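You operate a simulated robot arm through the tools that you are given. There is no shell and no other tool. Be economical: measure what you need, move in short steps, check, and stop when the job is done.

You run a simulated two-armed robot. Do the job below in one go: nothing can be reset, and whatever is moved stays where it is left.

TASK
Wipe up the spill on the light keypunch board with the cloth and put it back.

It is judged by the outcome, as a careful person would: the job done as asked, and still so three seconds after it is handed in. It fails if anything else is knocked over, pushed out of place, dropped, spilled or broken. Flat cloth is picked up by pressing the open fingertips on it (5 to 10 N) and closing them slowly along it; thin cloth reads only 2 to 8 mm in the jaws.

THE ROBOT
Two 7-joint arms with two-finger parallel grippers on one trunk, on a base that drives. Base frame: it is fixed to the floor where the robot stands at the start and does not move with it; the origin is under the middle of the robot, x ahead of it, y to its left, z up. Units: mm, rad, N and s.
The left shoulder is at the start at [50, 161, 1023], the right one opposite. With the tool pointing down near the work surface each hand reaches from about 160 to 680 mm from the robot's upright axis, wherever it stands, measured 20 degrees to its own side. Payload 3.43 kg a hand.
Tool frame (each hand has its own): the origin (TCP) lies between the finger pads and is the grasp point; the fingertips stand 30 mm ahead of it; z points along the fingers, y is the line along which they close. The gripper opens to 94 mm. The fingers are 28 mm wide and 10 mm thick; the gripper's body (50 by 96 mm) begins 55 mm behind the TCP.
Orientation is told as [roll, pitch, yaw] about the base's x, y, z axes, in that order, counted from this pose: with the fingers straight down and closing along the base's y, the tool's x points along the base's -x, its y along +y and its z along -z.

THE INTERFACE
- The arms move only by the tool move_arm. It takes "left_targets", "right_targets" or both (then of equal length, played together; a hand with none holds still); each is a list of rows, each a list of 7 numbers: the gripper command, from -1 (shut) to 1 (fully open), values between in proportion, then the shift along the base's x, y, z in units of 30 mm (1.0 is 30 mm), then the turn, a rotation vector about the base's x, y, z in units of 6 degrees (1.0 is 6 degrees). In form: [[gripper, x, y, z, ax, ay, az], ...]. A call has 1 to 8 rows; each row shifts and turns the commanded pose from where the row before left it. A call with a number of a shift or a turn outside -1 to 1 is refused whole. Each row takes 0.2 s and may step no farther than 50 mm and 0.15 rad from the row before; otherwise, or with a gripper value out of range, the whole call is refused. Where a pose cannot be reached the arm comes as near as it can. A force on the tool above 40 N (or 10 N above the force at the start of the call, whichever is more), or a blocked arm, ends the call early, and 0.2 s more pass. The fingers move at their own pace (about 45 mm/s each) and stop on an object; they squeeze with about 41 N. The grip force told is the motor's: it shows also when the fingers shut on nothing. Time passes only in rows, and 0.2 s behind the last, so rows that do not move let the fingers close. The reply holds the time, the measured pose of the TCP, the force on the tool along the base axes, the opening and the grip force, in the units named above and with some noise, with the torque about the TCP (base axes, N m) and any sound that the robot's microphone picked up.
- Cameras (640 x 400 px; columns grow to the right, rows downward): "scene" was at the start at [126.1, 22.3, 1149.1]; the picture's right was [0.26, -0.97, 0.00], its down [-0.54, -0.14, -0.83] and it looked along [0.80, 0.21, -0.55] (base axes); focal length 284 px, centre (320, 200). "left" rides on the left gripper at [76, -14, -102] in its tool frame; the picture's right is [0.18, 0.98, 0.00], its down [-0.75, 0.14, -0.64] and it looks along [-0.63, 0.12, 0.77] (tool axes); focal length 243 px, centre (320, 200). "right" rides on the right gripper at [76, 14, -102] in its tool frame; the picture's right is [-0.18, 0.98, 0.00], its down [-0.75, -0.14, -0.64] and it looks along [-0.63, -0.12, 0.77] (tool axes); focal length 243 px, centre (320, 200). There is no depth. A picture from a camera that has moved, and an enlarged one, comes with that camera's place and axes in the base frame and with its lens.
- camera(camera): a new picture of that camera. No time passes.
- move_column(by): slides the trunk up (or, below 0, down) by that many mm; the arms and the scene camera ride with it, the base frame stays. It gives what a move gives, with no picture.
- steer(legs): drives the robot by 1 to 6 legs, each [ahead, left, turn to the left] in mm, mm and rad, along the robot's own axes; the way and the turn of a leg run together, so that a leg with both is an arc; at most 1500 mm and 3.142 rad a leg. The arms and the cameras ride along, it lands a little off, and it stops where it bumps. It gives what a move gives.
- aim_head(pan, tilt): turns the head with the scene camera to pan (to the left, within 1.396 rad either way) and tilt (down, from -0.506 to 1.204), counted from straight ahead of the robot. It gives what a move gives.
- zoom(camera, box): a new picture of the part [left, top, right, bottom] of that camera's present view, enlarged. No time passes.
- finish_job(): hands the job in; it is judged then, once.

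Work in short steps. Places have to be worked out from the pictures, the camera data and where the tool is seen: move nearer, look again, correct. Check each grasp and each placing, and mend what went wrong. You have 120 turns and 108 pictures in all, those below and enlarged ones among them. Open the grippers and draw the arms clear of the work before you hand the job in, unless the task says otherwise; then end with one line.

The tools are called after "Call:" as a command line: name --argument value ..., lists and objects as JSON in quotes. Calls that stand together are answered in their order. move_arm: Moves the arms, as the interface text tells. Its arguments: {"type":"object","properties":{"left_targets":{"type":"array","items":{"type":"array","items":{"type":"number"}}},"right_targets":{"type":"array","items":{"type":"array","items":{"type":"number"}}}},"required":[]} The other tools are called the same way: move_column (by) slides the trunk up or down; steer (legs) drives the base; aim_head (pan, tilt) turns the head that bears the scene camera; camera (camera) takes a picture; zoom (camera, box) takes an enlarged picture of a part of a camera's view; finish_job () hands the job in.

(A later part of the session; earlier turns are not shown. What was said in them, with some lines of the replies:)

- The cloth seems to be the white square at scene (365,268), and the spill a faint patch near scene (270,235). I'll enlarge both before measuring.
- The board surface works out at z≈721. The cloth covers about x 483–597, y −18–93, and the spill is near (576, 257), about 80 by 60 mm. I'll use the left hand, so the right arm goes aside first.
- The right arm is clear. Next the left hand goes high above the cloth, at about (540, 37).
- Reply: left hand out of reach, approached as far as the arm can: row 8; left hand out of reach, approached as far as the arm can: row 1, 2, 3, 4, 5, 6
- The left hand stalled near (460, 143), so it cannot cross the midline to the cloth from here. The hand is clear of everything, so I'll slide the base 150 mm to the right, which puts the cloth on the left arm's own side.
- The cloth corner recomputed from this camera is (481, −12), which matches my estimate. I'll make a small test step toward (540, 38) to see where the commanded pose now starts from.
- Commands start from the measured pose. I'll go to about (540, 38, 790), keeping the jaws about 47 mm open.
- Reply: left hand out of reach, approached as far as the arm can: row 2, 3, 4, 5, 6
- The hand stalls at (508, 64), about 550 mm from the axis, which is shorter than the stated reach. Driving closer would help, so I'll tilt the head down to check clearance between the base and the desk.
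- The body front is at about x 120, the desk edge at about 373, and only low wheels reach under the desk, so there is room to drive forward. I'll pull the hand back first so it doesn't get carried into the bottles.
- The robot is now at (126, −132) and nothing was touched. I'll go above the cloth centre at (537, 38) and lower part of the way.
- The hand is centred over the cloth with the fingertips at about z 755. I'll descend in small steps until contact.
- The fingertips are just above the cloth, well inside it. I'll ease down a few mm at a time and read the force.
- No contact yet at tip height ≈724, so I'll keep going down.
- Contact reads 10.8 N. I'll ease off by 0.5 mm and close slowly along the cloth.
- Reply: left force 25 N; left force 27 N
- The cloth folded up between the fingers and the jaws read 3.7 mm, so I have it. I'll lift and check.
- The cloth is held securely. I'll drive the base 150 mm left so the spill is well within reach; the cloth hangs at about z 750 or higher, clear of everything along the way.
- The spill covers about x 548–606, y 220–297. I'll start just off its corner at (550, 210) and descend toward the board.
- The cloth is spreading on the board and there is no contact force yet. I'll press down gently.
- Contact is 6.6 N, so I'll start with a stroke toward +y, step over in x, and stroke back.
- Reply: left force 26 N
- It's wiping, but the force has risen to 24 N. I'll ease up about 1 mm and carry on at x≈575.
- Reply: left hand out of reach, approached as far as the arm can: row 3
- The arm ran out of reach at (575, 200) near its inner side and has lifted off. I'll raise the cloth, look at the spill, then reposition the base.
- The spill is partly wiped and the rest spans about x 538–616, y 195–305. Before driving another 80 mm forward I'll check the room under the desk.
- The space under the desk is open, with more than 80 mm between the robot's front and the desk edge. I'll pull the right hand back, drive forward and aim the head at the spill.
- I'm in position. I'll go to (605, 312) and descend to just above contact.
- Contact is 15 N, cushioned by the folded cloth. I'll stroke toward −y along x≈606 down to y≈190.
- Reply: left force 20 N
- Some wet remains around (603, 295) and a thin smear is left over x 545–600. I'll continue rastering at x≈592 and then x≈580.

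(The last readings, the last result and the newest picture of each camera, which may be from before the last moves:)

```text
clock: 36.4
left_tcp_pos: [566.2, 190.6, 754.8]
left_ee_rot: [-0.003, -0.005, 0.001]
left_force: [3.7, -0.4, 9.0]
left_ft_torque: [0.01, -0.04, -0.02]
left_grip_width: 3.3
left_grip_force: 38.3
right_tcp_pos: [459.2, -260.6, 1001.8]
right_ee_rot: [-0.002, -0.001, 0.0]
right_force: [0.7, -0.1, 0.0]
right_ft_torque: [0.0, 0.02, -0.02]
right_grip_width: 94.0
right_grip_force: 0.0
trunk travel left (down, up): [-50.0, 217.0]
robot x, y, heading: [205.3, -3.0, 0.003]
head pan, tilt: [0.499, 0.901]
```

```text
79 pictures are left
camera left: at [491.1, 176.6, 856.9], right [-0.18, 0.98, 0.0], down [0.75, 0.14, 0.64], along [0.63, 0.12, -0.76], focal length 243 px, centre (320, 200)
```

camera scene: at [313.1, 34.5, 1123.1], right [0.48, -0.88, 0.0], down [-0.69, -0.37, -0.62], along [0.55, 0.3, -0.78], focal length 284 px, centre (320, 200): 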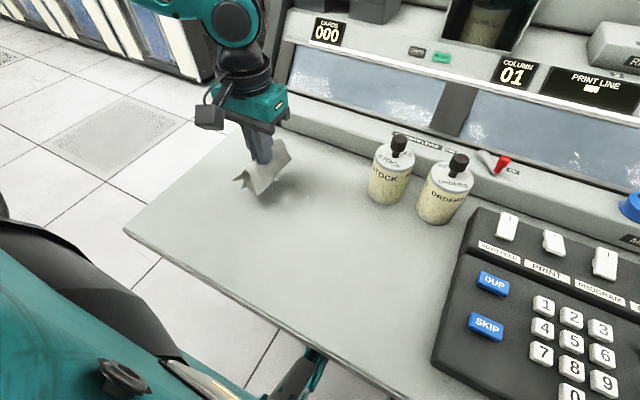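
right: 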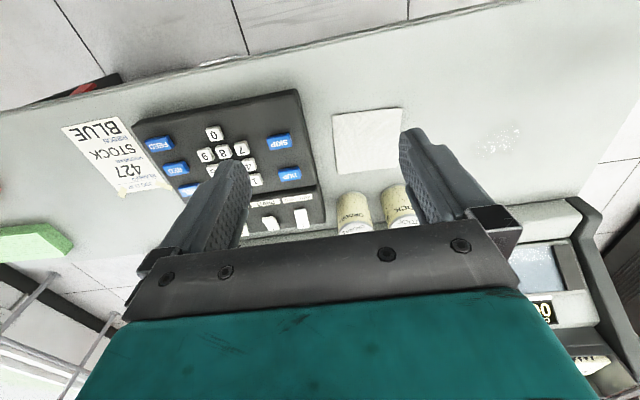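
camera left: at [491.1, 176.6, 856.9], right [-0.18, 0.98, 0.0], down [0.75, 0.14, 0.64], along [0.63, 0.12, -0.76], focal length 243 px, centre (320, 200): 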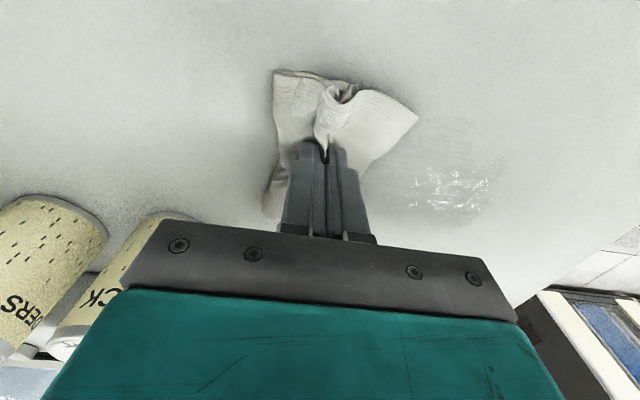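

The bright specks are glare, and the wet film is fading. Next I'll wipe the near strip at x≈566, 553 and 540.

Call:
move_arm --left_targets '[[-1, 0, 0.9, -0.02, 0, 0, 0], [-1, 0, 0.9, 0, 0, 0, 0], [-1, 0, 0.9, 0, 0, 0, 0], [-1, 0, 0.9, 0, 0, 0, 0], [-1, 0, 0.6, 0, 0, 0, 0], [-1, -0.45, 0, 0, 0, 0, 0]]'

Call:
move_arm --left_targets '[[-1, 0, -0.9, 0, 0, 0, 0], [-1, 0, -0.9, 0, 0, 0, 0], [-1, 0, -0.9, 0, 0, 0, 0], [-1, 0, -0.9, 0, 0, 0, 0], [-1, 0, -0.6, 0, 0, 0, 0], [-1, -0.45, 0, 0, 0, 0, 0]]'

Call:
move_arm --left_targets '[[-1, 0, 0.9, 0, 0, 0, 0], [-1, 0, 0.9, 0, 0, 0, 0], [-1, 0, 0.9, 0, 0, 0, 0], [-1, 0, 0.9, 0, 0, 0, 0], [-1, 0, 0.6, 0, 0, 0, 0], [-1, 0, 0, 1, 0, 0, 0], [-1, -1, 0.5, 1, 0, 0, 0], [-1, -1, 0.5, 0.5, 0, 0, 0]]'

Call:
camera --camera "left"

Call:
zoom --camera "scene" --box '[200, 120, 400, 245]'

```text
clock: 37.8
left_tcp_pos: [554.4, 319.6, 753.5]
left_ee_rot: [-0.001, -0.005, 0.0]
left_force: [5.7, 0.8, 15.2]
left_ft_torque: [0.04, -0.07, 0.05]
left_grip_width: 3.5
left_grip_force: 38.2
right_tcp_pos: [458.4, -260.2, 1001.5]
right_ee_rot: [0.001, -0.001, -0.001]
right_force: [-0.6, -0.4, -0.8]
right_ft_torque: [-0.01, 0.01, 0.06]
right_grip_width: 93.9
right_grip_force: 0.0
trunk travel left (down, up): [-50.0, 217.0]
robot x, y, heading: [207.8, -4.7, -0.004]
head pan, tilt: [0.499, 0.901]
```

```text
clock: 39.2
left_tcp_pos: [538.8, 192.1, 753.0]
left_ee_rot: [-0.004, -0.004, -0.002]
left_force: [8.4, -1.6, 21.7]
left_ft_torque: [0.0, -0.06, -0.02]
left_grip_width: 3.5
left_grip_force: 38.0
right_tcp_pos: [458.2, -262.2, 1001.3]
right_ee_rot: [0.002, -0.002, -0.001]
right_force: [-0.5, -0.6, 0.4]
right_ft_torque: [0.02, -0.01, 0.0]
right_grip_width: 93.9
right_grip_force: 0.0
trunk travel left (down, up): [-50.0, 217.0]
robot x, y, heading: [207.0, -1.7, -0.0]
head pan, tilt: [0.499, 0.901]
```

```text
clock: 41.0
left_tcp_pos: [476.4, 348.4, 825.9]
left_ee_rot: [-0.001, 0.002, -0.002]
left_force: [-1.4, 0.5, -0.4]
left_ft_torque: [0.03, 0.01, 0.0]
left_grip_width: 3.1
left_grip_force: 37.8
right_tcp_pos: [459.1, -261.0, 1001.3]
right_ee_rot: [0.001, 0.0, -0.002]
right_force: [0.2, -1.0, -0.5]
right_ft_torque: [0.04, -0.02, 0.0]
right_grip_width: 94.2
right_grip_force: 0.0
trunk travel left (down, up): [-50.0, 217.0]
robot x, y, heading: [205.0, 0.9, 0.003]
head pan, tilt: [0.499, 0.901]
```

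```text
78 pictures are left
camera left: at [401.6, 333.5, 929.2], right [-0.18, 0.98, 0.0], down [0.75, 0.14, 0.64], along [0.63, 0.12, -0.77], focal length 243 px, centre (320, 200)
```

left: 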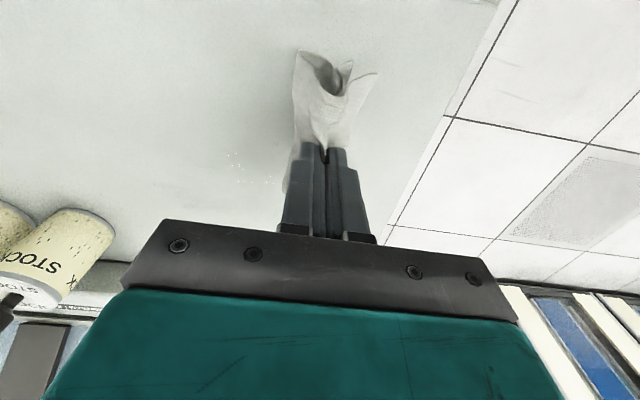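

```text
3.20 times, centred on (300, 182) of scene
camera zoom: at [312.7, 34.2, 1123.1], right [0.48, -0.88, 0.0], down [-0.69, -0.37, -0.62], along [0.55, 0.3, -0.78], focal length 907 px, centre (384, 256)
```

zoom: 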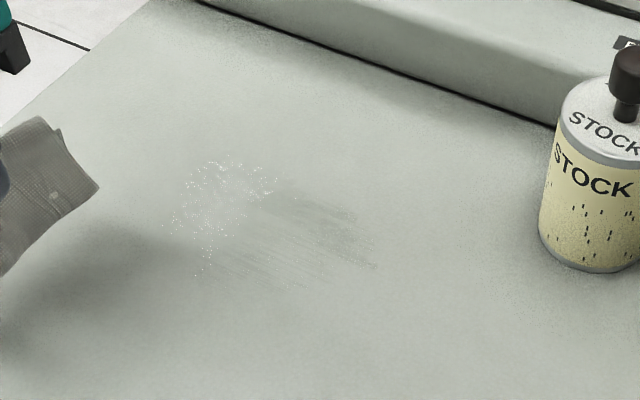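

Most of it is gone, leaving a light film and specks over x 531–618, y 190–307. I'll do a second pass with cross strokes along x, starting at (528, 318).

Call:
move_arm --left_targets '[[-1, 0.85, -0.5, -0.5, 0, 0, 0], [-1, 0.85, -0.5, -0.9, 0, 0, 0], [-1, 0, 0, -0.8, 0, 0, 0], [-1, 0, 0, -0.25, 0, 0, 0]]'

```text
clock: 42.0
left_tcp_pos: [530.4, 316.4, 755.2]
left_ee_rot: [0.0, -0.008, -0.004]
left_force: [0.1, -0.3, 18.0]
left_ft_torque: [0.02, 0.16, -0.02]
left_grip_width: 3.3
left_grip_force: 37.9
right_tcp_pos: [457.5, -262.5, 1002.8]
right_ee_rot: [0.001, -0.002, 0.0]
right_force: [0.6, 0.2, -0.3]
right_ft_torque: [-0.02, -0.01, 0.04]
right_grip_width: 94.1
right_grip_force: 0.1
trunk travel left (down, up): [-50.0, 217.0]
robot x, y, heading: [203.2, -0.4, -0.002]
head pan, tilt: [0.499, 0.901]
```

Good contact at 18 N. Here are the cross strokes, with the y lines about 14 mm apart.

Call:
move_arm --left_targets '[[-1, 0.8, 0, 0, 0, 0, 0], [-1, 0.8, 0, 0, 0, 0, 0], [-1, 0.8, 0, 0, 0, 0, 0], [-1, 0.8, -0.45, 0, 0, 0, 0], [-1, -0.8, 0, 0, 0, 0, 0], [-1, -0.8, 0, 0, 0, 0, 0], [-1, -0.8, 0, 0, 0, 0, 0], [-1, -0.8, -0.45, 0, 0, 0, 0]]'

Call:
move_arm --left_targets '[[-1, 0.8, 0, 0, 0, 0, 0], [-1, 0.8, 0, 0, 0, 0, 0], [-1, 0.8, 0, 0, 0, 0, 0], [-1, 0.8, -0.45, 0, 0, 0, 0], [-1, -0.8, 0, 0, 0, 0, 0], [-1, -0.8, 0, 0, 0, 0, 0], [-1, -0.8, 0, 0, 0, 0, 0], [-1, -0.8, -0.45, 0, 0, 0, 0]]'

Call:
move_arm --left_targets '[[-1, 0.8, 0, 0, 0, 0, 0], [-1, 0.8, 0, 0, 0, 0, 0], [-1, 0.8, 0, 0, 0, 0, 0], [-1, 0.8, -0.45, 0, 0, 0, 0], [-1, -0.8, 0, 0, 0, 0, 0], [-1, -0.8, 0, 0, 0, 0, 0], [-1, -0.8, 0, 0, 0, 0, 0], [-1, -0.8, -0.45, 0, 0, 0, 0]]'

Call:
camera --camera "scene"

```text
clock: 43.8
left_tcp_pos: [529.8, 291.0, 755.1]
left_ee_rot: [0.001, -0.002, 0.002]
left_force: [3.5, 1.8, 12.8]
left_ft_torque: [0.09, -0.02, -0.04]
left_grip_width: 3.2
left_grip_force: 38.4
right_tcp_pos: [459.3, -259.4, 1001.2]
right_ee_rot: [-0.001, 0.001, 0.0]
right_force: [-0.7, 0.6, 0.5]
right_ft_torque: [0.01, -0.01, 0.02]
right_grip_width: 94.2
right_grip_force: 0.1
trunk travel left (down, up): [-50.0, 217.0]
robot x, y, heading: [209.0, -1.7, -0.003]
head pan, tilt: [0.499, 0.901]
```

```text
clock: 45.6
left_tcp_pos: [529.6, 266.2, 754.2]
left_ee_rot: [0.0, -0.004, 0.002]
left_force: [2.6, 1.7, 9.4]
left_ft_torque: [0.09, -0.06, 0.0]
left_grip_width: 3.5
left_grip_force: 38.1
right_tcp_pos: [459.2, -260.1, 1000.5]
right_ee_rot: [0.001, 0.0, 0.0]
right_force: [-0.8, 0.3, 0.3]
right_ft_torque: [0.04, 0.02, 0.02]
right_grip_width: 93.9
right_grip_force: 0.0
trunk travel left (down, up): [-50.0, 217.0]
robot x, y, heading: [201.3, -2.4, -0.0]
head pan, tilt: [0.499, 0.901]
```

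```text
clock: 47.4
left_tcp_pos: [530.1, 236.4, 754.3]
left_ee_rot: [-0.001, -0.003, 0.0]
left_force: [2.6, 1.4, 7.3]
left_ft_torque: [0.03, -0.01, -0.03]
left_grip_width: 3.3
left_grip_force: 38.0
right_tcp_pos: [460.0, -261.8, 1002.2]
right_ee_rot: [0.001, 0.0, 0.0]
right_force: [-0.5, 0.0, -0.2]
right_ft_torque: [-0.02, -0.01, -0.03]
right_grip_width: 94.1
right_grip_force: 0.0
trunk travel left (down, up): [-50.0, 217.0]
robot x, y, heading: [206.1, -1.9, 0.002]
head pan, tilt: [0.499, 0.901]
```

```text
76 pictures are left
camera scene: at [312.8, 34.4, 1123.1], right [0.48, -0.88, 0.0], down [-0.69, -0.37, -0.62], along [0.55, 0.3, -0.78], focal length 284 px, centre (320, 200)
```

scene: 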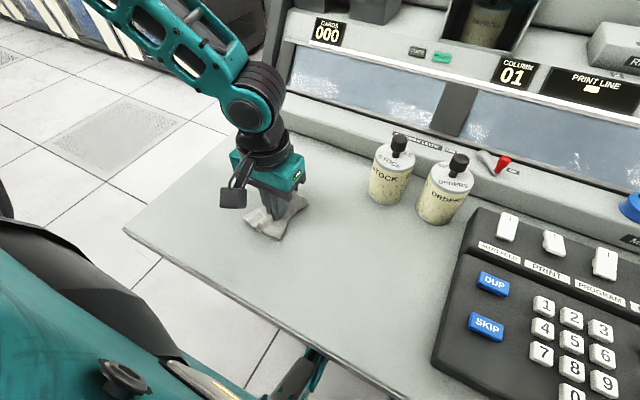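

All clear so far. I'll carry the cross strokes on to y≈182 with slightly more pressure.

Call:
move_arm --left_targets '[[-1, 0.8, 0, -0.04, 0, 0, 0], [-1, 0.8, 0, 0, 0, 0, 0], [-1, 0.8, 0, 0, 0, 0, 0], [-1, 0.8, -0.45, 0, 0, 0, 0], [-1, -0.8, 0, 0, 0, 0, 0], [-1, -0.8, 0, 0, 0, 0, 0], [-1, -0.8, 0, 0, 0, 0, 0], [-1, -0.8, -0.45, 0, 0, 0, 0]]'

Call:
move_arm --left_targets '[[-1, 0.8, 0, 0, 0, 0, 0], [-1, 0.8, 0, 0, 0, 0, 0], [-1, 0.8, 0, 0, 0, 0, 0], [-1, 0.6, -0.45, 0, 0, 0, 0], [-1, -0.8, 0, 0, 0, 0, 0], [-1, -0.8, 0, 0, 0, 0, 0], [-1, -0.8, 0, 0, 0, 0, 0], [-1, -0.6, -0.3, 0, 0, 0, 0]]'

Call:
move_arm --left_targets '[[-1, 0, 0, 1, 0, 0, 0], [-1, -1, 0, 1, 0, 0, 0], [-1, -1, -0.5, 0.5, 0, 0, 0]]'

Call:
camera --camera "left"

Call:
zoom --camera "scene" --box '[200, 120, 400, 245]'

```text
clock: 49.2
left_tcp_pos: [531.0, 209.9, 753.2]
left_ee_rot: [-0.001, -0.006, -0.001]
left_force: [9.1, 6.0, 32.6]
left_ft_torque: [0.29, -0.15, -0.09]
left_grip_width: 3.4
left_grip_force: 38.3
right_tcp_pos: [458.3, -260.0, 1002.0]
right_ee_rot: [0.002, 0.0, 0.001]
right_force: [-0.6, 1.1, -0.1]
right_ft_torque: [0.01, 0.01, 0.01]
right_grip_width: 94.1
right_grip_force: 0.1
trunk travel left (down, up): [-50.0, 217.0]
robot x, y, heading: [205.8, -2.1, 0.0]
head pan, tilt: [0.499, 0.901]
```

```text
clock: 51.0
left_tcp_pos: [529.0, 188.6, 753.7]
left_ee_rot: [0.001, 0.0, 0.002]
left_force: [2.9, 1.2, 9.1]
left_ft_torque: [0.08, -0.08, -0.03]
left_grip_width: 3.5
left_grip_force: 37.9
right_tcp_pos: [459.3, -260.3, 1001.0]
right_ee_rot: [-0.001, 0.001, -0.001]
right_force: [0.3, -0.2, -1.0]
right_ft_torque: [-0.01, 0.01, 0.0]
right_grip_width: 93.7
right_grip_force: 0.1
trunk travel left (down, up): [-50.0, 217.0]
robot x, y, heading: [204.4, -3.0, -0.0]
head pan, tilt: [0.499, 0.901]
```

```text
clock: 51.8
left_tcp_pos: [474.3, 173.1, 827.4]
left_ee_rot: [0.0, 0.003, 0.001]
left_force: [0.2, -0.8, 0.3]
left_ft_torque: [0.02, -0.01, -0.02]
left_grip_width: 3.2
left_grip_force: 38.1
left hand out of reach, approached as far as the arm can: row 3
right_tcp_pos: [460.4, -261.2, 1002.2]
right_ee_rot: [0.0, -0.001, -0.002]
right_force: [-0.3, -0.9, 0.8]
right_ft_torque: [0.01, -0.02, 0.04]
right_grip_width: 94.2
right_grip_force: 0.0
trunk travel left (down, up): [-50.0, 217.0]
robot x, y, heading: [208.4, -0.3, -0.002]
head pan, tilt: [0.499, 0.901]
```

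```text
75 pictures are left
camera left: at [398.8, 158.4, 930.9], right [-0.18, 0.98, 0.0], down [0.76, 0.14, 0.64], along [0.63, 0.12, -0.77], focal length 243 px, centre (320, 200)
```

left: 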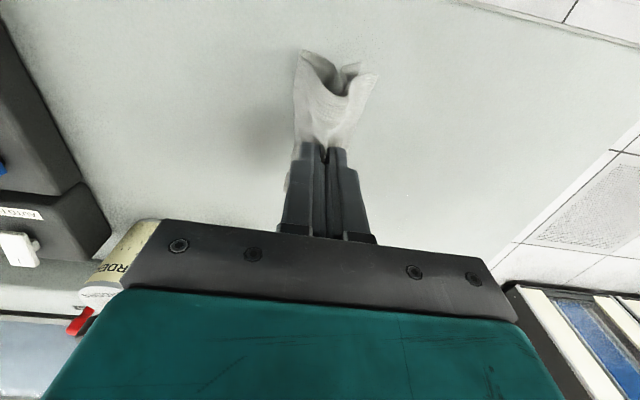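

```text
3.20 times, centred on (300, 182) of scene
camera zoom: at [313.1, 34.4, 1123.1], right [0.48, -0.88, 0.0], down [-0.69, -0.37, -0.62], along [0.55, 0.3, -0.78], focal length 907 px, centre (384, 256)
```

zoom: 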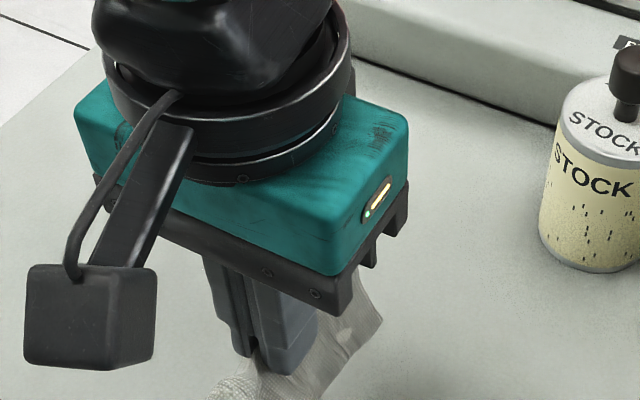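

The film isn't visible from the left camera, but the hand blocks the scene view. I'll back up and shift right to the put-back position, then look at the board.

Call:
steer --legs '[[-80, 0, 0], [0, -135, 0]]'

Call:
zoom --camera "scene" --box '[100, 60, 340, 210]'

Call:
camera --camera "left"

```text
clock: 54.3
left_tcp_pos: [393.5, 36.0, 827.4]
left_ee_rot: [0.001, 0.001, -0.002]
left_force: [0.1, 0.3, -0.7]
left_ft_torque: [0.03, -0.01, -0.01]
left_grip_width: 3.4
left_grip_force: 37.9
right_tcp_pos: [377.2, -396.6, 1001.4]
right_ee_rot: [0.0, -0.001, -0.003]
right_force: [0.7, 0.1, -0.2]
right_ft_torque: [-0.01, 0.0, 0.01]
right_grip_width: 94.3
right_grip_force: 0.0
trunk travel left (down, up): [-50.0, 217.0]
robot x, y, heading: [126.4, -138.7, -0.006]
head pan, tilt: [0.499, 0.901]
```

```text
2.67 times, centred on (220, 135) of scene
camera zoom: at [232.8, -101.7, 1123.1], right [0.48, -0.88, 0.0], down [-0.69, -0.37, -0.62], along [0.55, 0.3, -0.78], focal length 756 px, centre (587, 373)
```

zoom: 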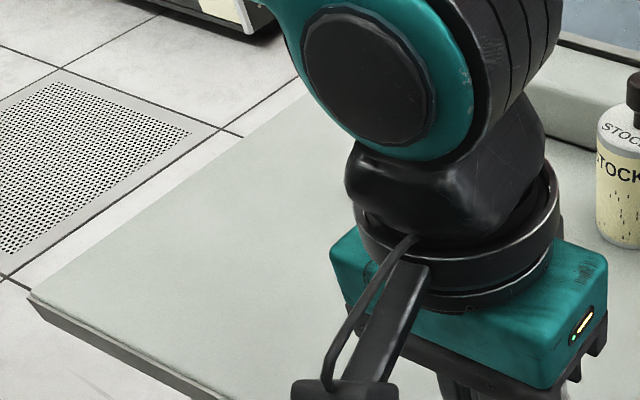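

```text
72 pictures are left
camera left: at [319.1, 22.1, 930.8], right [-0.18, 0.98, 0.0], down [0.75, 0.14, 0.64], along [0.63, 0.12, -0.77], focal length 243 px, centre (320, 200)
```

left: 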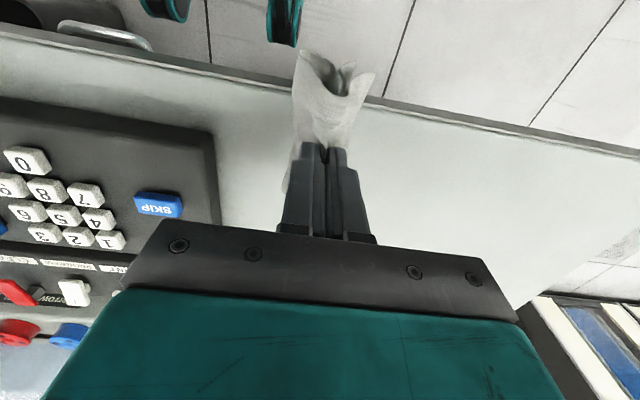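

The arm still hides the spill area. I'll move the hand forward to above the cloth's home spot and look again.

Call:
move_arm --left_targets '[[-1, 1, 0, 0.4, 0, 0, 0], [-1, 1, 0, 0, 0, 0, 0], [-1, 1, 0, 0, 0, 0, 0], [-1, 1, 0, 0, 0, 0, 0], [-1, 0.8, 0.05, 0, 0, 0, 0]]'

Call:
camera --camera "left"

Call:
zoom --camera "scene" --box '[120, 60, 360, 210]'

```text
clock: 55.5
left_tcp_pos: [539.1, 37.8, 839.6]
left_ee_rot: [-0.002, 0.0, -0.003]
left_force: [-0.3, -0.1, 0.6]
left_ft_torque: [-0.02, 0.03, -0.01]
left_grip_width: 3.5
left_grip_force: 37.8
right_tcp_pos: [378.6, -396.3, 1000.8]
right_ee_rot: [-0.001, 0.001, -0.003]
right_force: [-0.4, 0.2, -0.1]
right_ft_torque: [0.0, 0.01, -0.01]
right_grip_width: 94.4
right_grip_force: 0.1
trunk travel left (down, up): [-50.0, 217.0]
robot x, y, heading: [128.9, -139.2, -0.0]
head pan, tilt: [0.499, 0.901]
```

```text
71 pictures are left
camera left: at [464.7, 23.5, 942.6], right [-0.18, 0.98, 0.0], down [0.76, 0.14, 0.64], along [0.63, 0.12, -0.77], focal length 243 px, centre (320, 200)
```

left: 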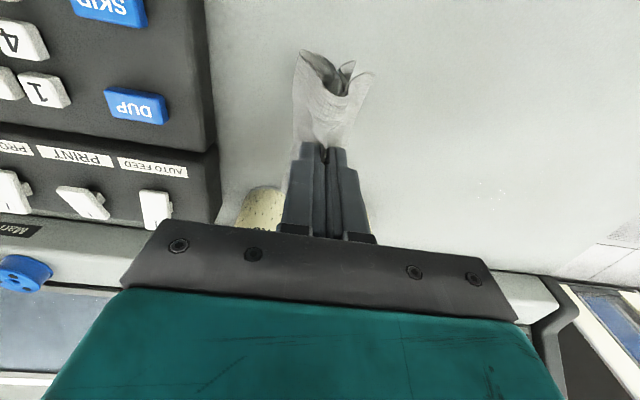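

```text
2.67 times, centred on (240, 135) of scene
camera zoom: at [232.9, -101.6, 1123.1], right [0.48, -0.88, 0.0], down [-0.69, -0.37, -0.62], along [0.55, 0.3, -0.78], focal length 756 px, centre (533, 373)
```

zoom: 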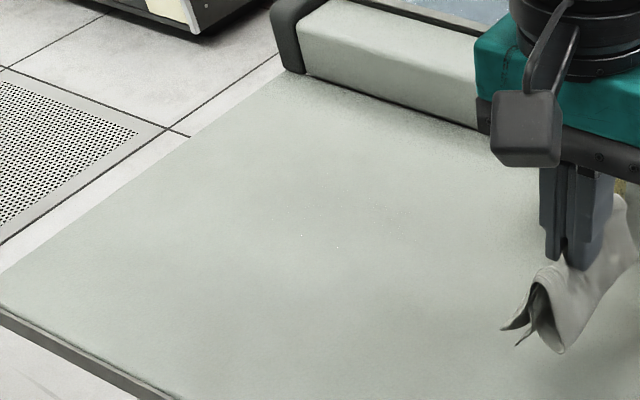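

A few tiny specks may remain, so I'll enlarge both views of that area.

Call:
zoom --camera "left" --box '[410, 120, 570, 220]'

Call:
zoom --camera "scene" --box '[190, 110, 300, 180]'

```text
4.00 times, centred on (490, 170) of left
camera zoom: at [464.7, 23.5, 942.6], right [-0.18, 0.98, 0.0], down [0.76, 0.14, 0.64], along [0.63, 0.12, -0.77], focal length 970 px, centre (-360, 320)
```

zoom: 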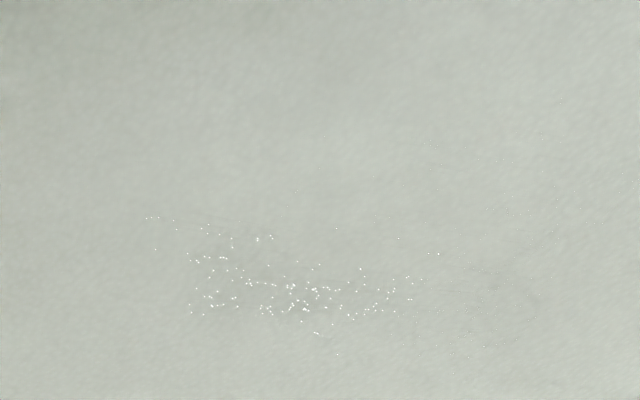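

```text
5.71 times, centred on (245, 145) of scene
camera zoom: at [232.9, -101.6, 1123.1], right [0.48, -0.88, 0.0], down [-0.69, -0.37, -0.62], along [0.55, 0.3, -0.78], focal length 1620 px, centre (749, 514)
```

zoom: 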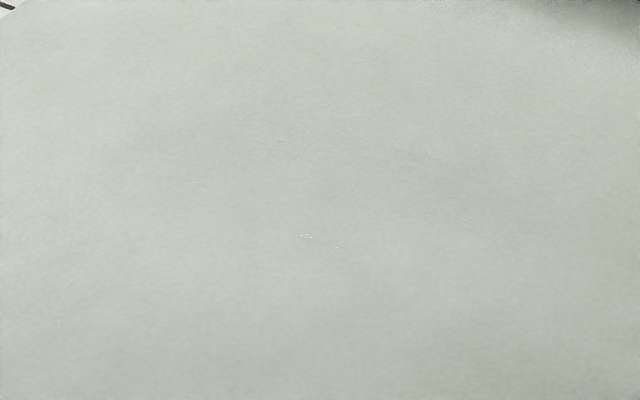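

A faint residue still shows as glints over x 535–621, y 187–330, so one more full pass is worth it. I'll pull the hand back and drive to the wiping position.

Call:
move_arm --left_targets '[[-1, -1, 0, 0, 0, 0, 0], [-1, -1, 0, 0, 0, 0, 0]]'

Call:
steer --legs '[[0, 140, 0], [80, 0, 0]]'

```text
clock: 56.1
left_tcp_pos: [477.6, 40.2, 838.9]
left_ee_rot: [-0.001, 0.001, 0.0]
left_force: [0.6, -0.9, -0.5]
left_ft_torque: [-0.03, 0.01, 0.04]
left_grip_width: 3.4
left_grip_force: 37.9
right_tcp_pos: [379.1, -398.2, 1001.8]
right_ee_rot: [0.001, -0.001, -0.003]
right_force: [-1.7, -0.1, -0.6]
right_ft_torque: [-0.04, -0.03, 0.0]
right_grip_width: 93.9
right_grip_force: 0.1
trunk travel left (down, up): [-50.0, 217.0]
robot x, y, heading: [125.7, -135.1, -0.002]
head pan, tilt: [0.499, 0.901]
```

```text
clock: 58.6
left_tcp_pos: [559.3, 177.0, 839.7]
left_ee_rot: [-0.001, 0.001, 0.0]
left_force: [-0.9, 0.6, 0.0]
left_ft_torque: [0.0, -0.02, 0.0]
left_grip_width: 3.4
left_grip_force: 38.2
right_tcp_pos: [459.5, -258.4, 1000.8]
right_ee_rot: [-0.001, 0.0, -0.002]
right_force: [-0.5, -0.1, 0.7]
right_ft_torque: [0.02, 0.01, 0.01]
right_grip_width: 93.9
right_grip_force: 0.1
trunk travel left (down, up): [-50.0, 217.0]
robot x, y, heading: [206.2, -0.9, 0.001]
head pan, tilt: [0.499, 0.901]
```

I'm back at the wiping position. I'll start from the far edge at (618, 192) and lower into contact.

Call:
move_arm --left_targets '[[-1, 1, 0.3, -0.5, 0, 0, 0], [-1, 0.95, 0.2, -0.9, 0, 0, 0], [-1, 0, 0, -0.9, 0, 0, 0], [-1, 0, 0, -0.45, 0, 0, 0], [-1, 0, 0, -0.1, 0, 0, 0]]'

```text
clock: 59.8
left_tcp_pos: [617.3, 189.5, 756.3]
left_ee_rot: [-0.002, -0.004, -0.001]
left_force: [-0.3, -1.3, 16.8]
left_ft_torque: [-0.01, 0.1, -0.02]
left_grip_width: 3.2
left_grip_force: 37.9
right_tcp_pos: [457.3, -258.8, 1000.6]
right_ee_rot: [0.002, -0.001, -0.003]
right_force: [0.6, 0.2, -0.3]
right_ft_torque: [0.0, 0.05, 0.0]
right_grip_width: 94.1
right_grip_force: 0.1
trunk travel left (down, up): [-50.0, 217.0]
robot x, y, heading: [207.0, -0.1, 0.001]
head pan, tilt: [0.499, 0.901]
```

Contact is 17 N. Full raster now: y 190 to 335 and back, in 12 mm steps toward the robot.

Call:
move_arm --left_targets '[[-1, 0, 0.97, -0.03, 0, 0, 0], [-1, 0, 0.97, 0, 0, 0, 0], [-1, 0, 0.97, 0, 0, 0, 0], [-1, 0, 0.97, 0, 0, 0, 0], [-1, 0, 0.97, 0, 0, 0, 0], [-1, -0.4, 0, 0, 0, 0, 0]]'

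Call:
move_arm --left_targets '[[-1, 0, -0.97, 0, 0, 0, 0], [-1, 0, -0.97, 0, 0, 0, 0], [-1, 0, -0.97, 0, 0, 0, 0], [-1, 0, -0.97, 0, 0, 0, 0], [-1, 0, -0.97, 0, 0, 0, 0], [-1, -0.4, 0, 0, 0, 0, 0]]'

Call:
move_arm --left_targets '[[-1, 0, 0.97, 0, 0, 0, 0], [-1, 0, 0.97, 0, 0, 0, 0], [-1, 0, 0.97, 0, 0, 0, 0], [-1, 0, 0.97, 0, 0, 0, 0], [-1, 0, 0.97, 0, 0, 0, 0], [-1, -0.4, 0, 0, 0, 0, 0]]'

Call:
move_arm --left_targets '[[-1, 0, -0.97, 0, 0, 0, 0], [-1, 0, -0.97, 0, 0, 0, 0], [-1, 0, -0.97, 0, 0, 0, 0], [-1, 0, -0.97, 0, 0, 0, 0], [-1, 0, -0.97, 0, 0, 0, 0], [-1, -0.4, 0, 0, 0, 0, 0]]'

```text
clock: 61.2
left_tcp_pos: [605.7, 338.7, 754.7]
left_ee_rot: [0.001, -0.005, -0.001]
left_force: [6.3, 0.6, 20.7]
left_ft_torque: [-0.04, -0.11, 0.05]
left_grip_width: 3.4
left_grip_force: 37.8
right_tcp_pos: [458.9, -257.7, 1002.8]
right_ee_rot: [0.001, -0.002, -0.001]
right_force: [-0.3, 0.4, 0.5]
right_ft_torque: [0.01, 0.01, -0.01]
right_grip_width: 94.2
right_grip_force: 0.0
trunk travel left (down, up): [-50.0, 217.0]
robot x, y, heading: [210.1, -1.4, -0.0]
head pan, tilt: [0.499, 0.901]
```

```text
clock: 62.6
left_tcp_pos: [594.2, 190.7, 752.8]
left_ee_rot: [-0.002, -0.001, -0.001]
left_force: [6.4, -1.1, 16.9]
left_ft_torque: [-0.01, -0.05, -0.01]
left_grip_width: 3.7
left_grip_force: 37.8
right_tcp_pos: [457.8, -260.2, 1001.5]
right_ee_rot: [0.001, -0.001, -0.003]
right_force: [0.5, -0.5, 0.3]
right_ft_torque: [0.0, 0.02, 0.02]
right_grip_width: 94.2
right_grip_force: 0.0
trunk travel left (down, up): [-50.0, 217.0]
robot x, y, heading: [207.6, 2.0, 0.0]
head pan, tilt: [0.499, 0.901]
```

```text
clock: 64.0
left_tcp_pos: [581.9, 337.9, 753.0]
left_ee_rot: [0.004, -0.002, -0.003]
left_force: [6.2, 0.8, 17.4]
left_ft_torque: [0.04, -0.04, -0.01]
left_grip_width: 3.3
left_grip_force: 38.2
right_tcp_pos: [459.0, -260.1, 1002.1]
right_ee_rot: [0.001, -0.002, -0.001]
right_force: [0.2, 0.8, 0.6]
right_ft_torque: [0.04, 0.04, -0.04]
right_grip_width: 93.9
right_grip_force: 0.1
trunk travel left (down, up): [-50.0, 217.0]
robot x, y, heading: [204.4, -1.3, -0.005]
head pan, tilt: [0.499, 0.901]
```

```text
clock: 65.4
left_tcp_pos: [570.3, 189.2, 753.5]
left_ee_rot: [-0.004, -0.005, -0.001]
left_force: [7.3, -1.3, 21.3]
left_ft_torque: [0.0, -0.05, 0.02]
left_grip_width: 3.4
left_grip_force: 38.4
right_tcp_pos: [458.0, -258.6, 1000.6]
right_ee_rot: [0.001, -0.002, -0.003]
right_force: [0.7, -0.6, 0.3]
right_ft_torque: [0.01, -0.03, 0.02]
right_grip_width: 93.9
right_grip_force: 0.0
trunk travel left (down, up): [-50.0, 217.0]
robot x, y, heading: [207.1, -0.5, 0.0]
head pan, tilt: [0.499, 0.901]
```

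The force is steady at about 17–21 N. I'll finish the raster to x≈533, then lift and look.

Call:
move_arm --left_targets '[[-1, 0, 0.97, 0, 0, 0, 0], [-1, 0, 0.97, 0, 0, 0, 0], [-1, 0, 0.97, 0, 0, 0, 0], [-1, 0, 0.97, 0, 0, 0, 0], [-1, 0, 0.97, 0, 0, 0, 0], [-1, -0.4, 0, 0, 0, 0, 0]]'

Call:
move_arm --left_targets '[[-1, 0, -0.97, 0, 0, 0, 0], [-1, 0, -0.97, 0, 0, 0, 0], [-1, 0, -0.97, 0, 0, 0, 0], [-1, 0, -0.97, 0, 0, 0, 0], [-1, 0, -0.97, 0, 0, 0, 0], [-1, -0.4, 0, 0, 0, 0, 0]]'

Call:
move_arm --left_targets '[[-1, 0, 0.97, 0, 0, 0, 0], [-1, 0, 0.97, 0, 0, 0, 0], [-1, 0, 0.97, 0, 0, 0, 0], [-1, 0, 0.97, 0, 0, 0, 0], [-1, 0, 0.97, 0, 0, 0, 0], [-1, -0.4, 0, 0, 0, 0, 0]]'

Call:
move_arm --left_targets '[[-1, 0, -0.97, 0, 0, 0, 0], [-1, 0, -0.97, 0, 0, 0, 0], [-1, 0, -0.97, 0, 0, 0, 0], [-1, 0, -0.97, 0, 0, 0, 0], [-1, 0, -0.97, 0, 0, 0, 0], [-1, 0, 0, 1, 0, 0, 0], [-1, -1, 0, 1, 0, 0, 0], [-1, 0, 0, 0.8, 0, 0, 0]]'

Call:
steer --legs '[[-80, 0, 0], [0, -140, 0]]'

Call:
zoom --camera "left" --box '[400, 100, 640, 250]'

Call:
zoom --camera "scene" --box '[150, 80, 310, 180]'

```text
clock: 66.8
left_tcp_pos: [561.8, 338.9, 754.4]
left_ee_rot: [0.005, -0.012, -0.005]
left_force: [11.7, 0.4, 35.7]
left_ft_torque: [-0.01, -0.07, 0.0]
left_grip_width: 3.5
left_grip_force: 37.8
right_tcp_pos: [457.9, -258.7, 1001.6]
right_ee_rot: [0.001, -0.002, -0.001]
right_force: [0.8, -0.1, -0.7]
right_ft_torque: [0.04, 0.0, 0.0]
right_grip_width: 94.2
right_grip_force: 0.0
trunk travel left (down, up): [-50.0, 217.0]
robot x, y, heading: [209.3, 3.5, 0.0]
head pan, tilt: [0.499, 0.901]
```

```text
clock: 68.2
left_tcp_pos: [547.0, 190.9, 753.8]
left_ee_rot: [-0.002, -0.002, -0.001]
left_force: [7.0, -0.6, 21.5]
left_ft_torque: [-0.02, -0.07, 0.01]
left_grip_width: 3.4
left_grip_force: 37.7
right_tcp_pos: [457.8, -258.7, 1000.3]
right_ee_rot: [0.0, -0.001, -0.004]
right_force: [0.0, -0.4, -0.7]
right_ft_torque: [-0.02, 0.01, -0.02]
right_grip_width: 94.1
right_grip_force: 0.2
trunk travel left (down, up): [-50.0, 217.0]
robot x, y, heading: [207.9, 1.7, -0.005]
head pan, tilt: [0.499, 0.901]
```

```text
clock: 69.6
left_tcp_pos: [536.2, 339.3, 754.1]
left_ee_rot: [0.005, -0.005, -0.004]
left_force: [8.5, 1.2, 25.6]
left_ft_torque: [0.07, -0.08, 0.0]
left_grip_width: 3.6
left_grip_force: 38.1
right_tcp_pos: [458.6, -260.2, 1001.8]
right_ee_rot: [0.001, -0.003, -0.001]
right_force: [-0.4, 0.0, -0.6]
right_ft_torque: [0.02, 0.01, 0.01]
right_grip_width: 93.7
right_grip_force: 0.0
trunk travel left (down, up): [-50.0, 217.0]
robot x, y, heading: [205.7, 0.9, -0.002]
head pan, tilt: [0.499, 0.901]
```

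```text
clock: 71.4
left_tcp_pos: [503.5, 193.4, 838.1]
left_ee_rot: [-0.001, 0.004, -0.002]
left_force: [0.6, 0.1, -0.3]
left_ft_torque: [0.02, 0.01, -0.01]
left_grip_width: 2.9
left_grip_force: 38.2
right_tcp_pos: [457.9, -259.4, 1001.6]
right_ee_rot: [0.0, -0.001, -0.001]
right_force: [-0.5, -0.2, -0.2]
right_ft_torque: [0.03, -0.02, -0.01]
right_grip_width: 94.2
right_grip_force: 0.1
trunk travel left (down, up): [-50.0, 217.0]
robot x, y, heading: [206.4, -1.1, -0.004]
head pan, tilt: [0.499, 0.901]
```

```text
clock: 73.9
left_tcp_pos: [421.7, 59.4, 837.7]
left_ee_rot: [-0.001, 0.001, 0.002]
left_force: [-0.7, 0.1, 0.1]
left_ft_torque: [0.02, -0.01, -0.02]
left_grip_width: 3.7
left_grip_force: 38.1
right_tcp_pos: [378.3, -394.6, 1000.9]
right_ee_rot: [0.0, 0.0, 0.001]
right_force: [-0.1, -0.7, 0.6]
right_ft_torque: [-0.02, -0.03, 0.0]
right_grip_width: 94.1
right_grip_force: 0.0
trunk travel left (down, up): [-50.0, 217.0]
robot x, y, heading: [124.2, -132.6, 0.002]
head pan, tilt: [0.499, 0.901]
```

```text
2.67 times, centred on (520, 175) of left
camera zoom: at [347.0, 43.9, 940.8], right [-0.19, 0.98, 0.0], down [0.75, 0.14, 0.64], along [0.63, 0.12, -0.77], focal length 647 px, centre (-213, 267)
```

zoom: 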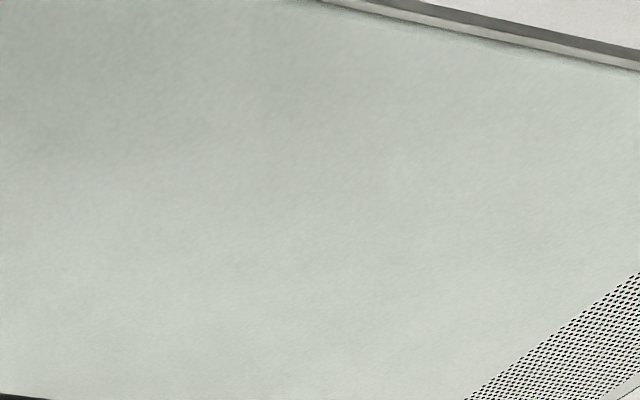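

```text
4.00 times, centred on (230, 130) of scene
camera zoom: at [231.3, -98.8, 1123.1], right [0.48, -0.88, 0.0], down [-0.69, -0.38, -0.62], along [0.54, 0.3, -0.78], focal length 1134 px, centre (680, 480)
```

zoom: 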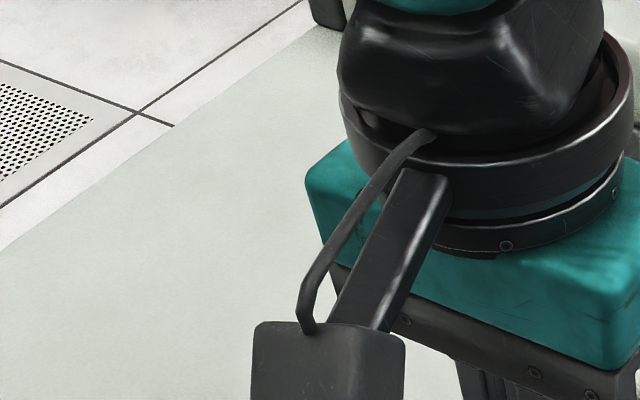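

Clean so far from here. I'll move above the cloth's home spot and repeat the glare check from the same place as before.

Call:
move_arm --left_targets '[[-1, 1, -0.4, 0, 0, 0, 0], [-1, 1, -0.3, 0, 0, 0, 0], [-1, 1, 0, 0, 0, 0, 0], [-1, 0.9, 0, 0, 0, 0, 0]]'

Call:
zoom --camera "left" --box '[410, 120, 570, 220]'

Call:
zoom --camera "scene" --box '[190, 110, 300, 180]'

```text
clock: 74.9
left_tcp_pos: [537.8, 37.1, 836.9]
left_ee_rot: [0.001, 0.003, 0.001]
left_force: [-0.6, 0.1, 0.1]
left_ft_torque: [0.01, -0.02, -0.02]
left_grip_width: 3.4
left_grip_force: 37.3
right_tcp_pos: [378.7, -395.2, 1000.5]
right_ee_rot: [-0.001, 0.001, 0.001]
right_force: [-0.4, 0.1, -0.3]
right_ft_torque: [0.0, 0.0, 0.0]
right_grip_width: 94.1
right_grip_force: 0.0
trunk travel left (down, up): [-50.0, 217.0]
robot x, y, heading: [125.5, -137.1, 0.004]
head pan, tilt: [0.499, 0.901]
```

```text
4.00 times, centred on (490, 170) of left
camera zoom: at [463.5, 21.6, 940.0], right [-0.19, 0.98, 0.0], down [0.76, 0.14, 0.64], along [0.63, 0.12, -0.77], focal length 970 px, centre (-360, 320)
```

zoom: 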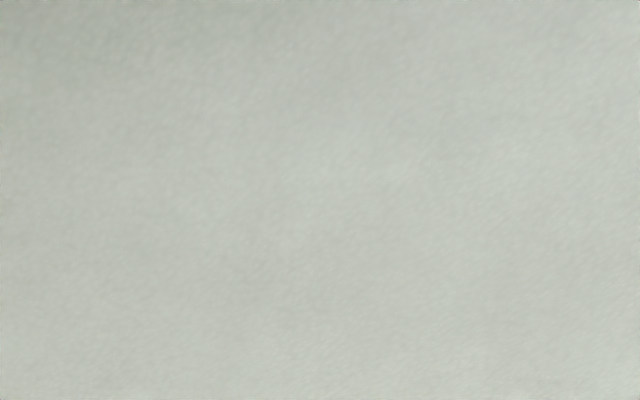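

```text
5.71 times, centred on (245, 145) of scene
camera zoom: at [231.4, -98.6, 1123.1], right [0.48, -0.88, 0.0], down [-0.69, -0.38, -0.62], along [0.54, 0.3, -0.78], focal length 1620 px, centre (749, 514)
```

zoom: 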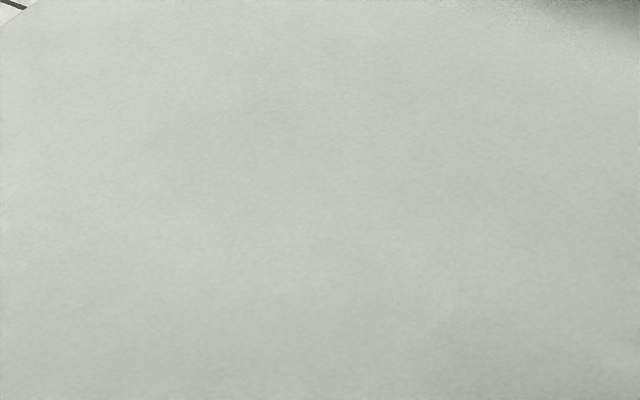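

The board is fully clean, with no glints left. I'll lower the cloth onto its home spot.

Call:
move_arm --left_targets '[[-1, 0, 0, -0.9, 0, 0, 0], [-1, 0, 0, -0.9, 0, 0, 0], [-1, 0, 0, -0.7, 0, 0, 0], [-1, 0, 0, -0.2, 0, 0, 0]]'

Call:
zoom --camera "scene" --box '[180, 120, 380, 245]'

```text
clock: 75.9
left_tcp_pos: [538.0, 36.2, 756.6]
left_ee_rot: [-0.002, -0.001, 0.002]
left_force: [1.4, -1.0, 5.8]
left_ft_torque: [-0.04, -0.02, 0.0]
left_grip_width: 3.3
left_grip_force: 38.2
right_tcp_pos: [379.4, -393.7, 1000.5]
right_ee_rot: [0.0, 0.0, 0.002]
right_force: [-0.8, -0.4, -0.4]
right_ft_torque: [0.0, 0.04, 0.01]
right_grip_width: 94.0
right_grip_force: 0.0
trunk travel left (down, up): [-50.0, 217.0]
robot x, y, heading: [123.6, -131.0, 0.003]
head pan, tilt: [0.499, 0.901]
```

```text
3.20 times, centred on (280, 182) of scene
camera zoom: at [231.0, -98.9, 1123.3], right [0.48, -0.88, 0.0], down [-0.69, -0.38, -0.62], along [0.55, 0.3, -0.78], focal length 907 px, centre (448, 256)
```

zoom: 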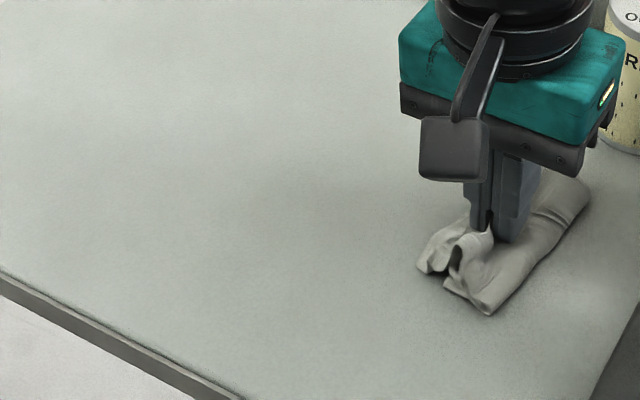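

The cloth is on its spot with 6 N of contact. I'll press slightly and open slowly, so the tips spread the fold back out.

Call:
move_arm --left_targets '[[-0.88, 0, 0, -0.07, 0, 0, 0], [-0.76, 0, 0, 0, 0, 0, 0], [-0.64, 0, 0, 0, 0, 0, 0], [-0.52, 0, 0, 0, 0, 0, 0], [-0.4, 0, 0, 0, 0, 0, 0], [-0.28, 0, 0, 0, 0, 0, 0], [-0.16, 0, 0, 0, 0, 0, 0], [-0.05, 0, 0, 0, 0, 0, 0]]'

Call:
zoom --camera "scene" --box '[180, 120, 380, 245]'

```text
clock: 77.7
left_tcp_pos: [538.6, 37.8, 754.7]
left_ee_rot: [-0.001, 0.002, 0.002]
left_force: [-0.7, 0.6, 0.4]
left_ft_torque: [0.04, 0.0, 0.0]
left_grip_width: 44.1
left_grip_force: 0.2
right_tcp_pos: [378.1, -393.8, 1000.3]
right_ee_rot: [0.0, 0.001, 0.002]
right_force: [0.6, 0.9, 0.5]
right_ft_torque: [-0.02, 0.05, -0.02]
right_grip_width: 93.9
right_grip_force: 0.1
trunk travel left (down, up): [-50.0, 217.0]
robot x, y, heading: [124.7, -133.6, 0.001]
head pan, tilt: [0.499, 0.901]
```

```text
3.20 times, centred on (280, 182) of scene
camera zoom: at [231.2, -98.7, 1123.1], right [0.48, -0.88, 0.0], down [-0.69, -0.38, -0.62], along [0.54, 0.3, -0.78], focal length 907 px, centre (448, 256)
```

zoom: 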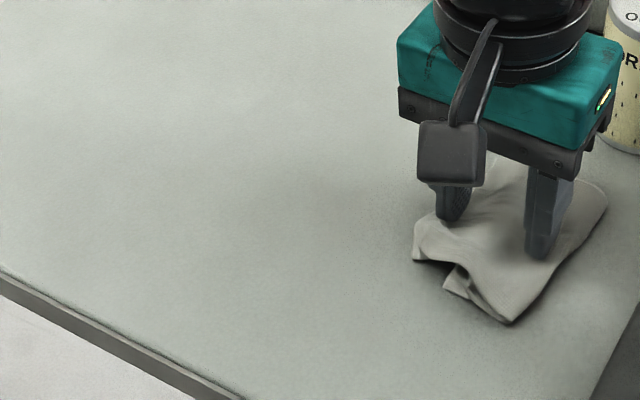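

It has spread back nicely. I'll press a little and open wider to pull the fold flatter, then lift off.

Call:
move_arm --left_targets '[[-0.05, 0, 0, -0.1, 0, 0, 0], [-0.05, -0.2, 0, -0.06, 0, 0, 0], [0.1, 0, 0, 0, 0, 0, 0], [0.25, 0, 0, 0, 0, 0, 0], [0.4, 0, 0, 0, 0, 0, 0], [0.5, 0, 0, 0, 0, 0, 0]]'

Call:
move_arm --left_targets '[[0.5, 0, 0, 0.5, 0, 0, 0], [0.5, 0, 0, 1, 0, 0, 0], [0.5, 0, 0, 1, 0, 0, 0], [0.5, 0, 0.9, 0.3, 0, 0, 0], [0.5, -0.5, 0.9, 0, 0, 0, 0], [0.5, -0.5, 0.9, 0, 0, 0, 0], [0.5, -0.5, 0.9, 0, 0, 0, 0], [0.5, -0.5, 0.9, 0, 0, 0, 0]]'

Call:
camera --camera "scene"

Call:
camera --camera "left"

```text
clock: 79.1
left_tcp_pos: [532.5, 38.2, 751.5]
left_ee_rot: [0.0, -0.005, 0.004]
left_force: [2.2, 12.8, 37.0]
left_ft_torque: [-1.04, -0.04, 0.1]
left_grip_width: 63.6
left_grip_force: 0.1
right_tcp_pos: [378.6, -393.1, 1002.9]
right_ee_rot: [0.0, -0.001, 0.002]
right_force: [0.1, 0.2, 0.0]
right_ft_torque: [0.02, 0.02, -0.01]
right_grip_width: 94.3
right_grip_force: 0.2
trunk travel left (down, up): [-50.0, 217.0]
robot x, y, heading: [125.3, -132.3, 0.0]
head pan, tilt: [0.499, 0.901]
```

```text
clock: 80.9
left_tcp_pos: [472.6, 176.3, 831.5]
left_ee_rot: [-0.001, 0.001, 0.002]
left_force: [1.1, 0.1, -0.4]
left_ft_torque: [0.0, 0.01, -0.03]
left_grip_width: 70.7
left_grip_force: 0.0
right_tcp_pos: [378.5, -393.9, 1001.0]
right_ee_rot: [0.001, 0.0, 0.002]
right_force: [0.6, 0.0, -0.1]
right_ft_torque: [0.02, 0.01, -0.03]
right_grip_width: 94.0
right_grip_force: 0.0
trunk travel left (down, up): [-50.0, 217.0]
robot x, y, heading: [123.7, -133.1, 0.001]
head pan, tilt: [0.499, 0.901]
```

```text
61 pictures are left
camera scene: at [231.1, -98.5, 1123.1], right [0.48, -0.88, 0.0], down [-0.69, -0.38, -0.62], along [0.54, 0.3, -0.78], focal length 284 px, centre (320, 200)
```

scene: 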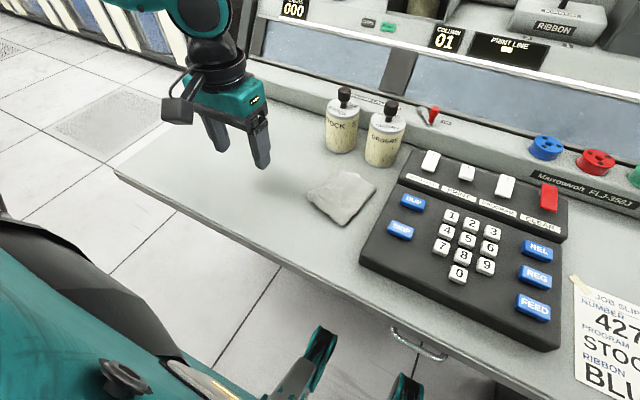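

```text
60 pictures are left
camera left: at [396.0, 160.5, 935.3], right [-0.19, 0.98, 0.0], down [0.75, 0.14, 0.64], along [0.63, 0.12, -0.77], focal length 243 px, centre (320, 200)
```

left: 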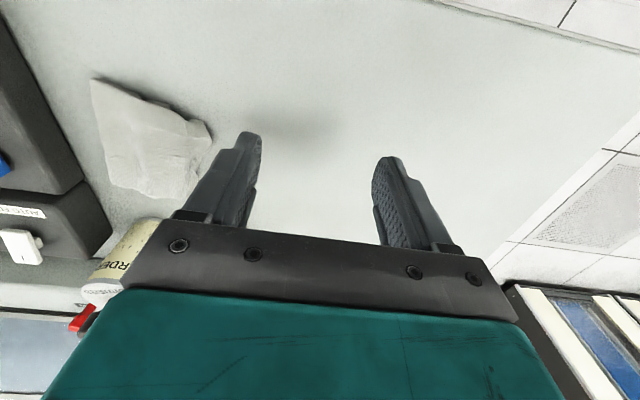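

The cloth lies nearly flat on its original spot with its right corners within about 10 mm, and the board is clean and undisturbed. I'll draw the left arm clear and take a last look.

Call:
move_arm --left_targets '[[1, -0.5, 1, 0.8, 0, 0, 0], [1, -0.5, 1, 0.8, 0, 0, 0], [1, -0.8, 0.8, 0.8, 0, 0, 0], [1, -0.8, 0.5, 0.8, 0, 0, 0], [1, -0.8, 0, 0.5, 0, 0, 0]]'

Call:
zoom --camera "scene" --box '[160, 60, 480, 260]'

```text
clock: 82.1
left_tcp_pos: [372.0, 272.1, 945.3]
left_ee_rot: [-0.003, 0.001, 0.003]
left_force: [0.6, 0.1, 0.4]
left_ft_torque: [-0.01, 0.01, 0.0]
left_grip_width: 94.1
left_grip_force: 0.0
right_tcp_pos: [378.9, -394.4, 1001.9]
right_ee_rot: [0.0, 0.002, 0.001]
right_force: [-0.4, -0.5, -0.6]
right_ft_torque: [-0.02, 0.0, 0.01]
right_grip_width: 93.8
right_grip_force: 0.1
trunk travel left (down, up): [-50.0, 217.0]
robot x, y, heading: [119.9, -137.1, -0.005]
head pan, tilt: [0.499, 0.901]
```

```text
2.00 times, centred on (320, 160) of scene
camera zoom: at [231.1, -98.8, 1123.1], right [0.48, -0.88, 0.0], down [-0.69, -0.38, -0.62], along [0.55, 0.3, -0.78], focal length 567 px, centre (320, 280)
```

zoom: 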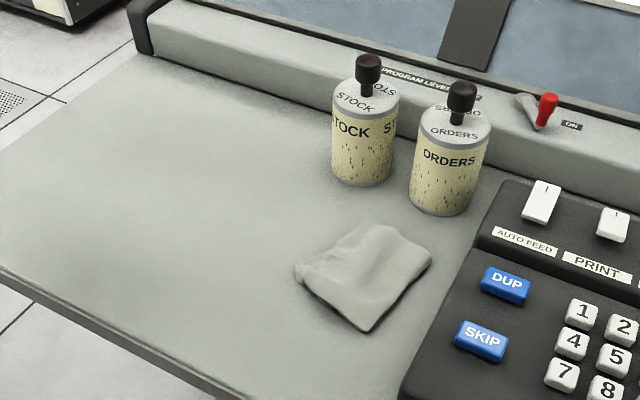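

The board is clean, the cloth is back in its place, the bottles haven't moved and both hands are open and clear. I'm handing the job in.

Call:
finish_job

```text
The job is handed in.
```

I wiped the spill off the light keypunch board and put the cloth back where it was, about 15 mm off centre and slightly creased; nothing else was moved.
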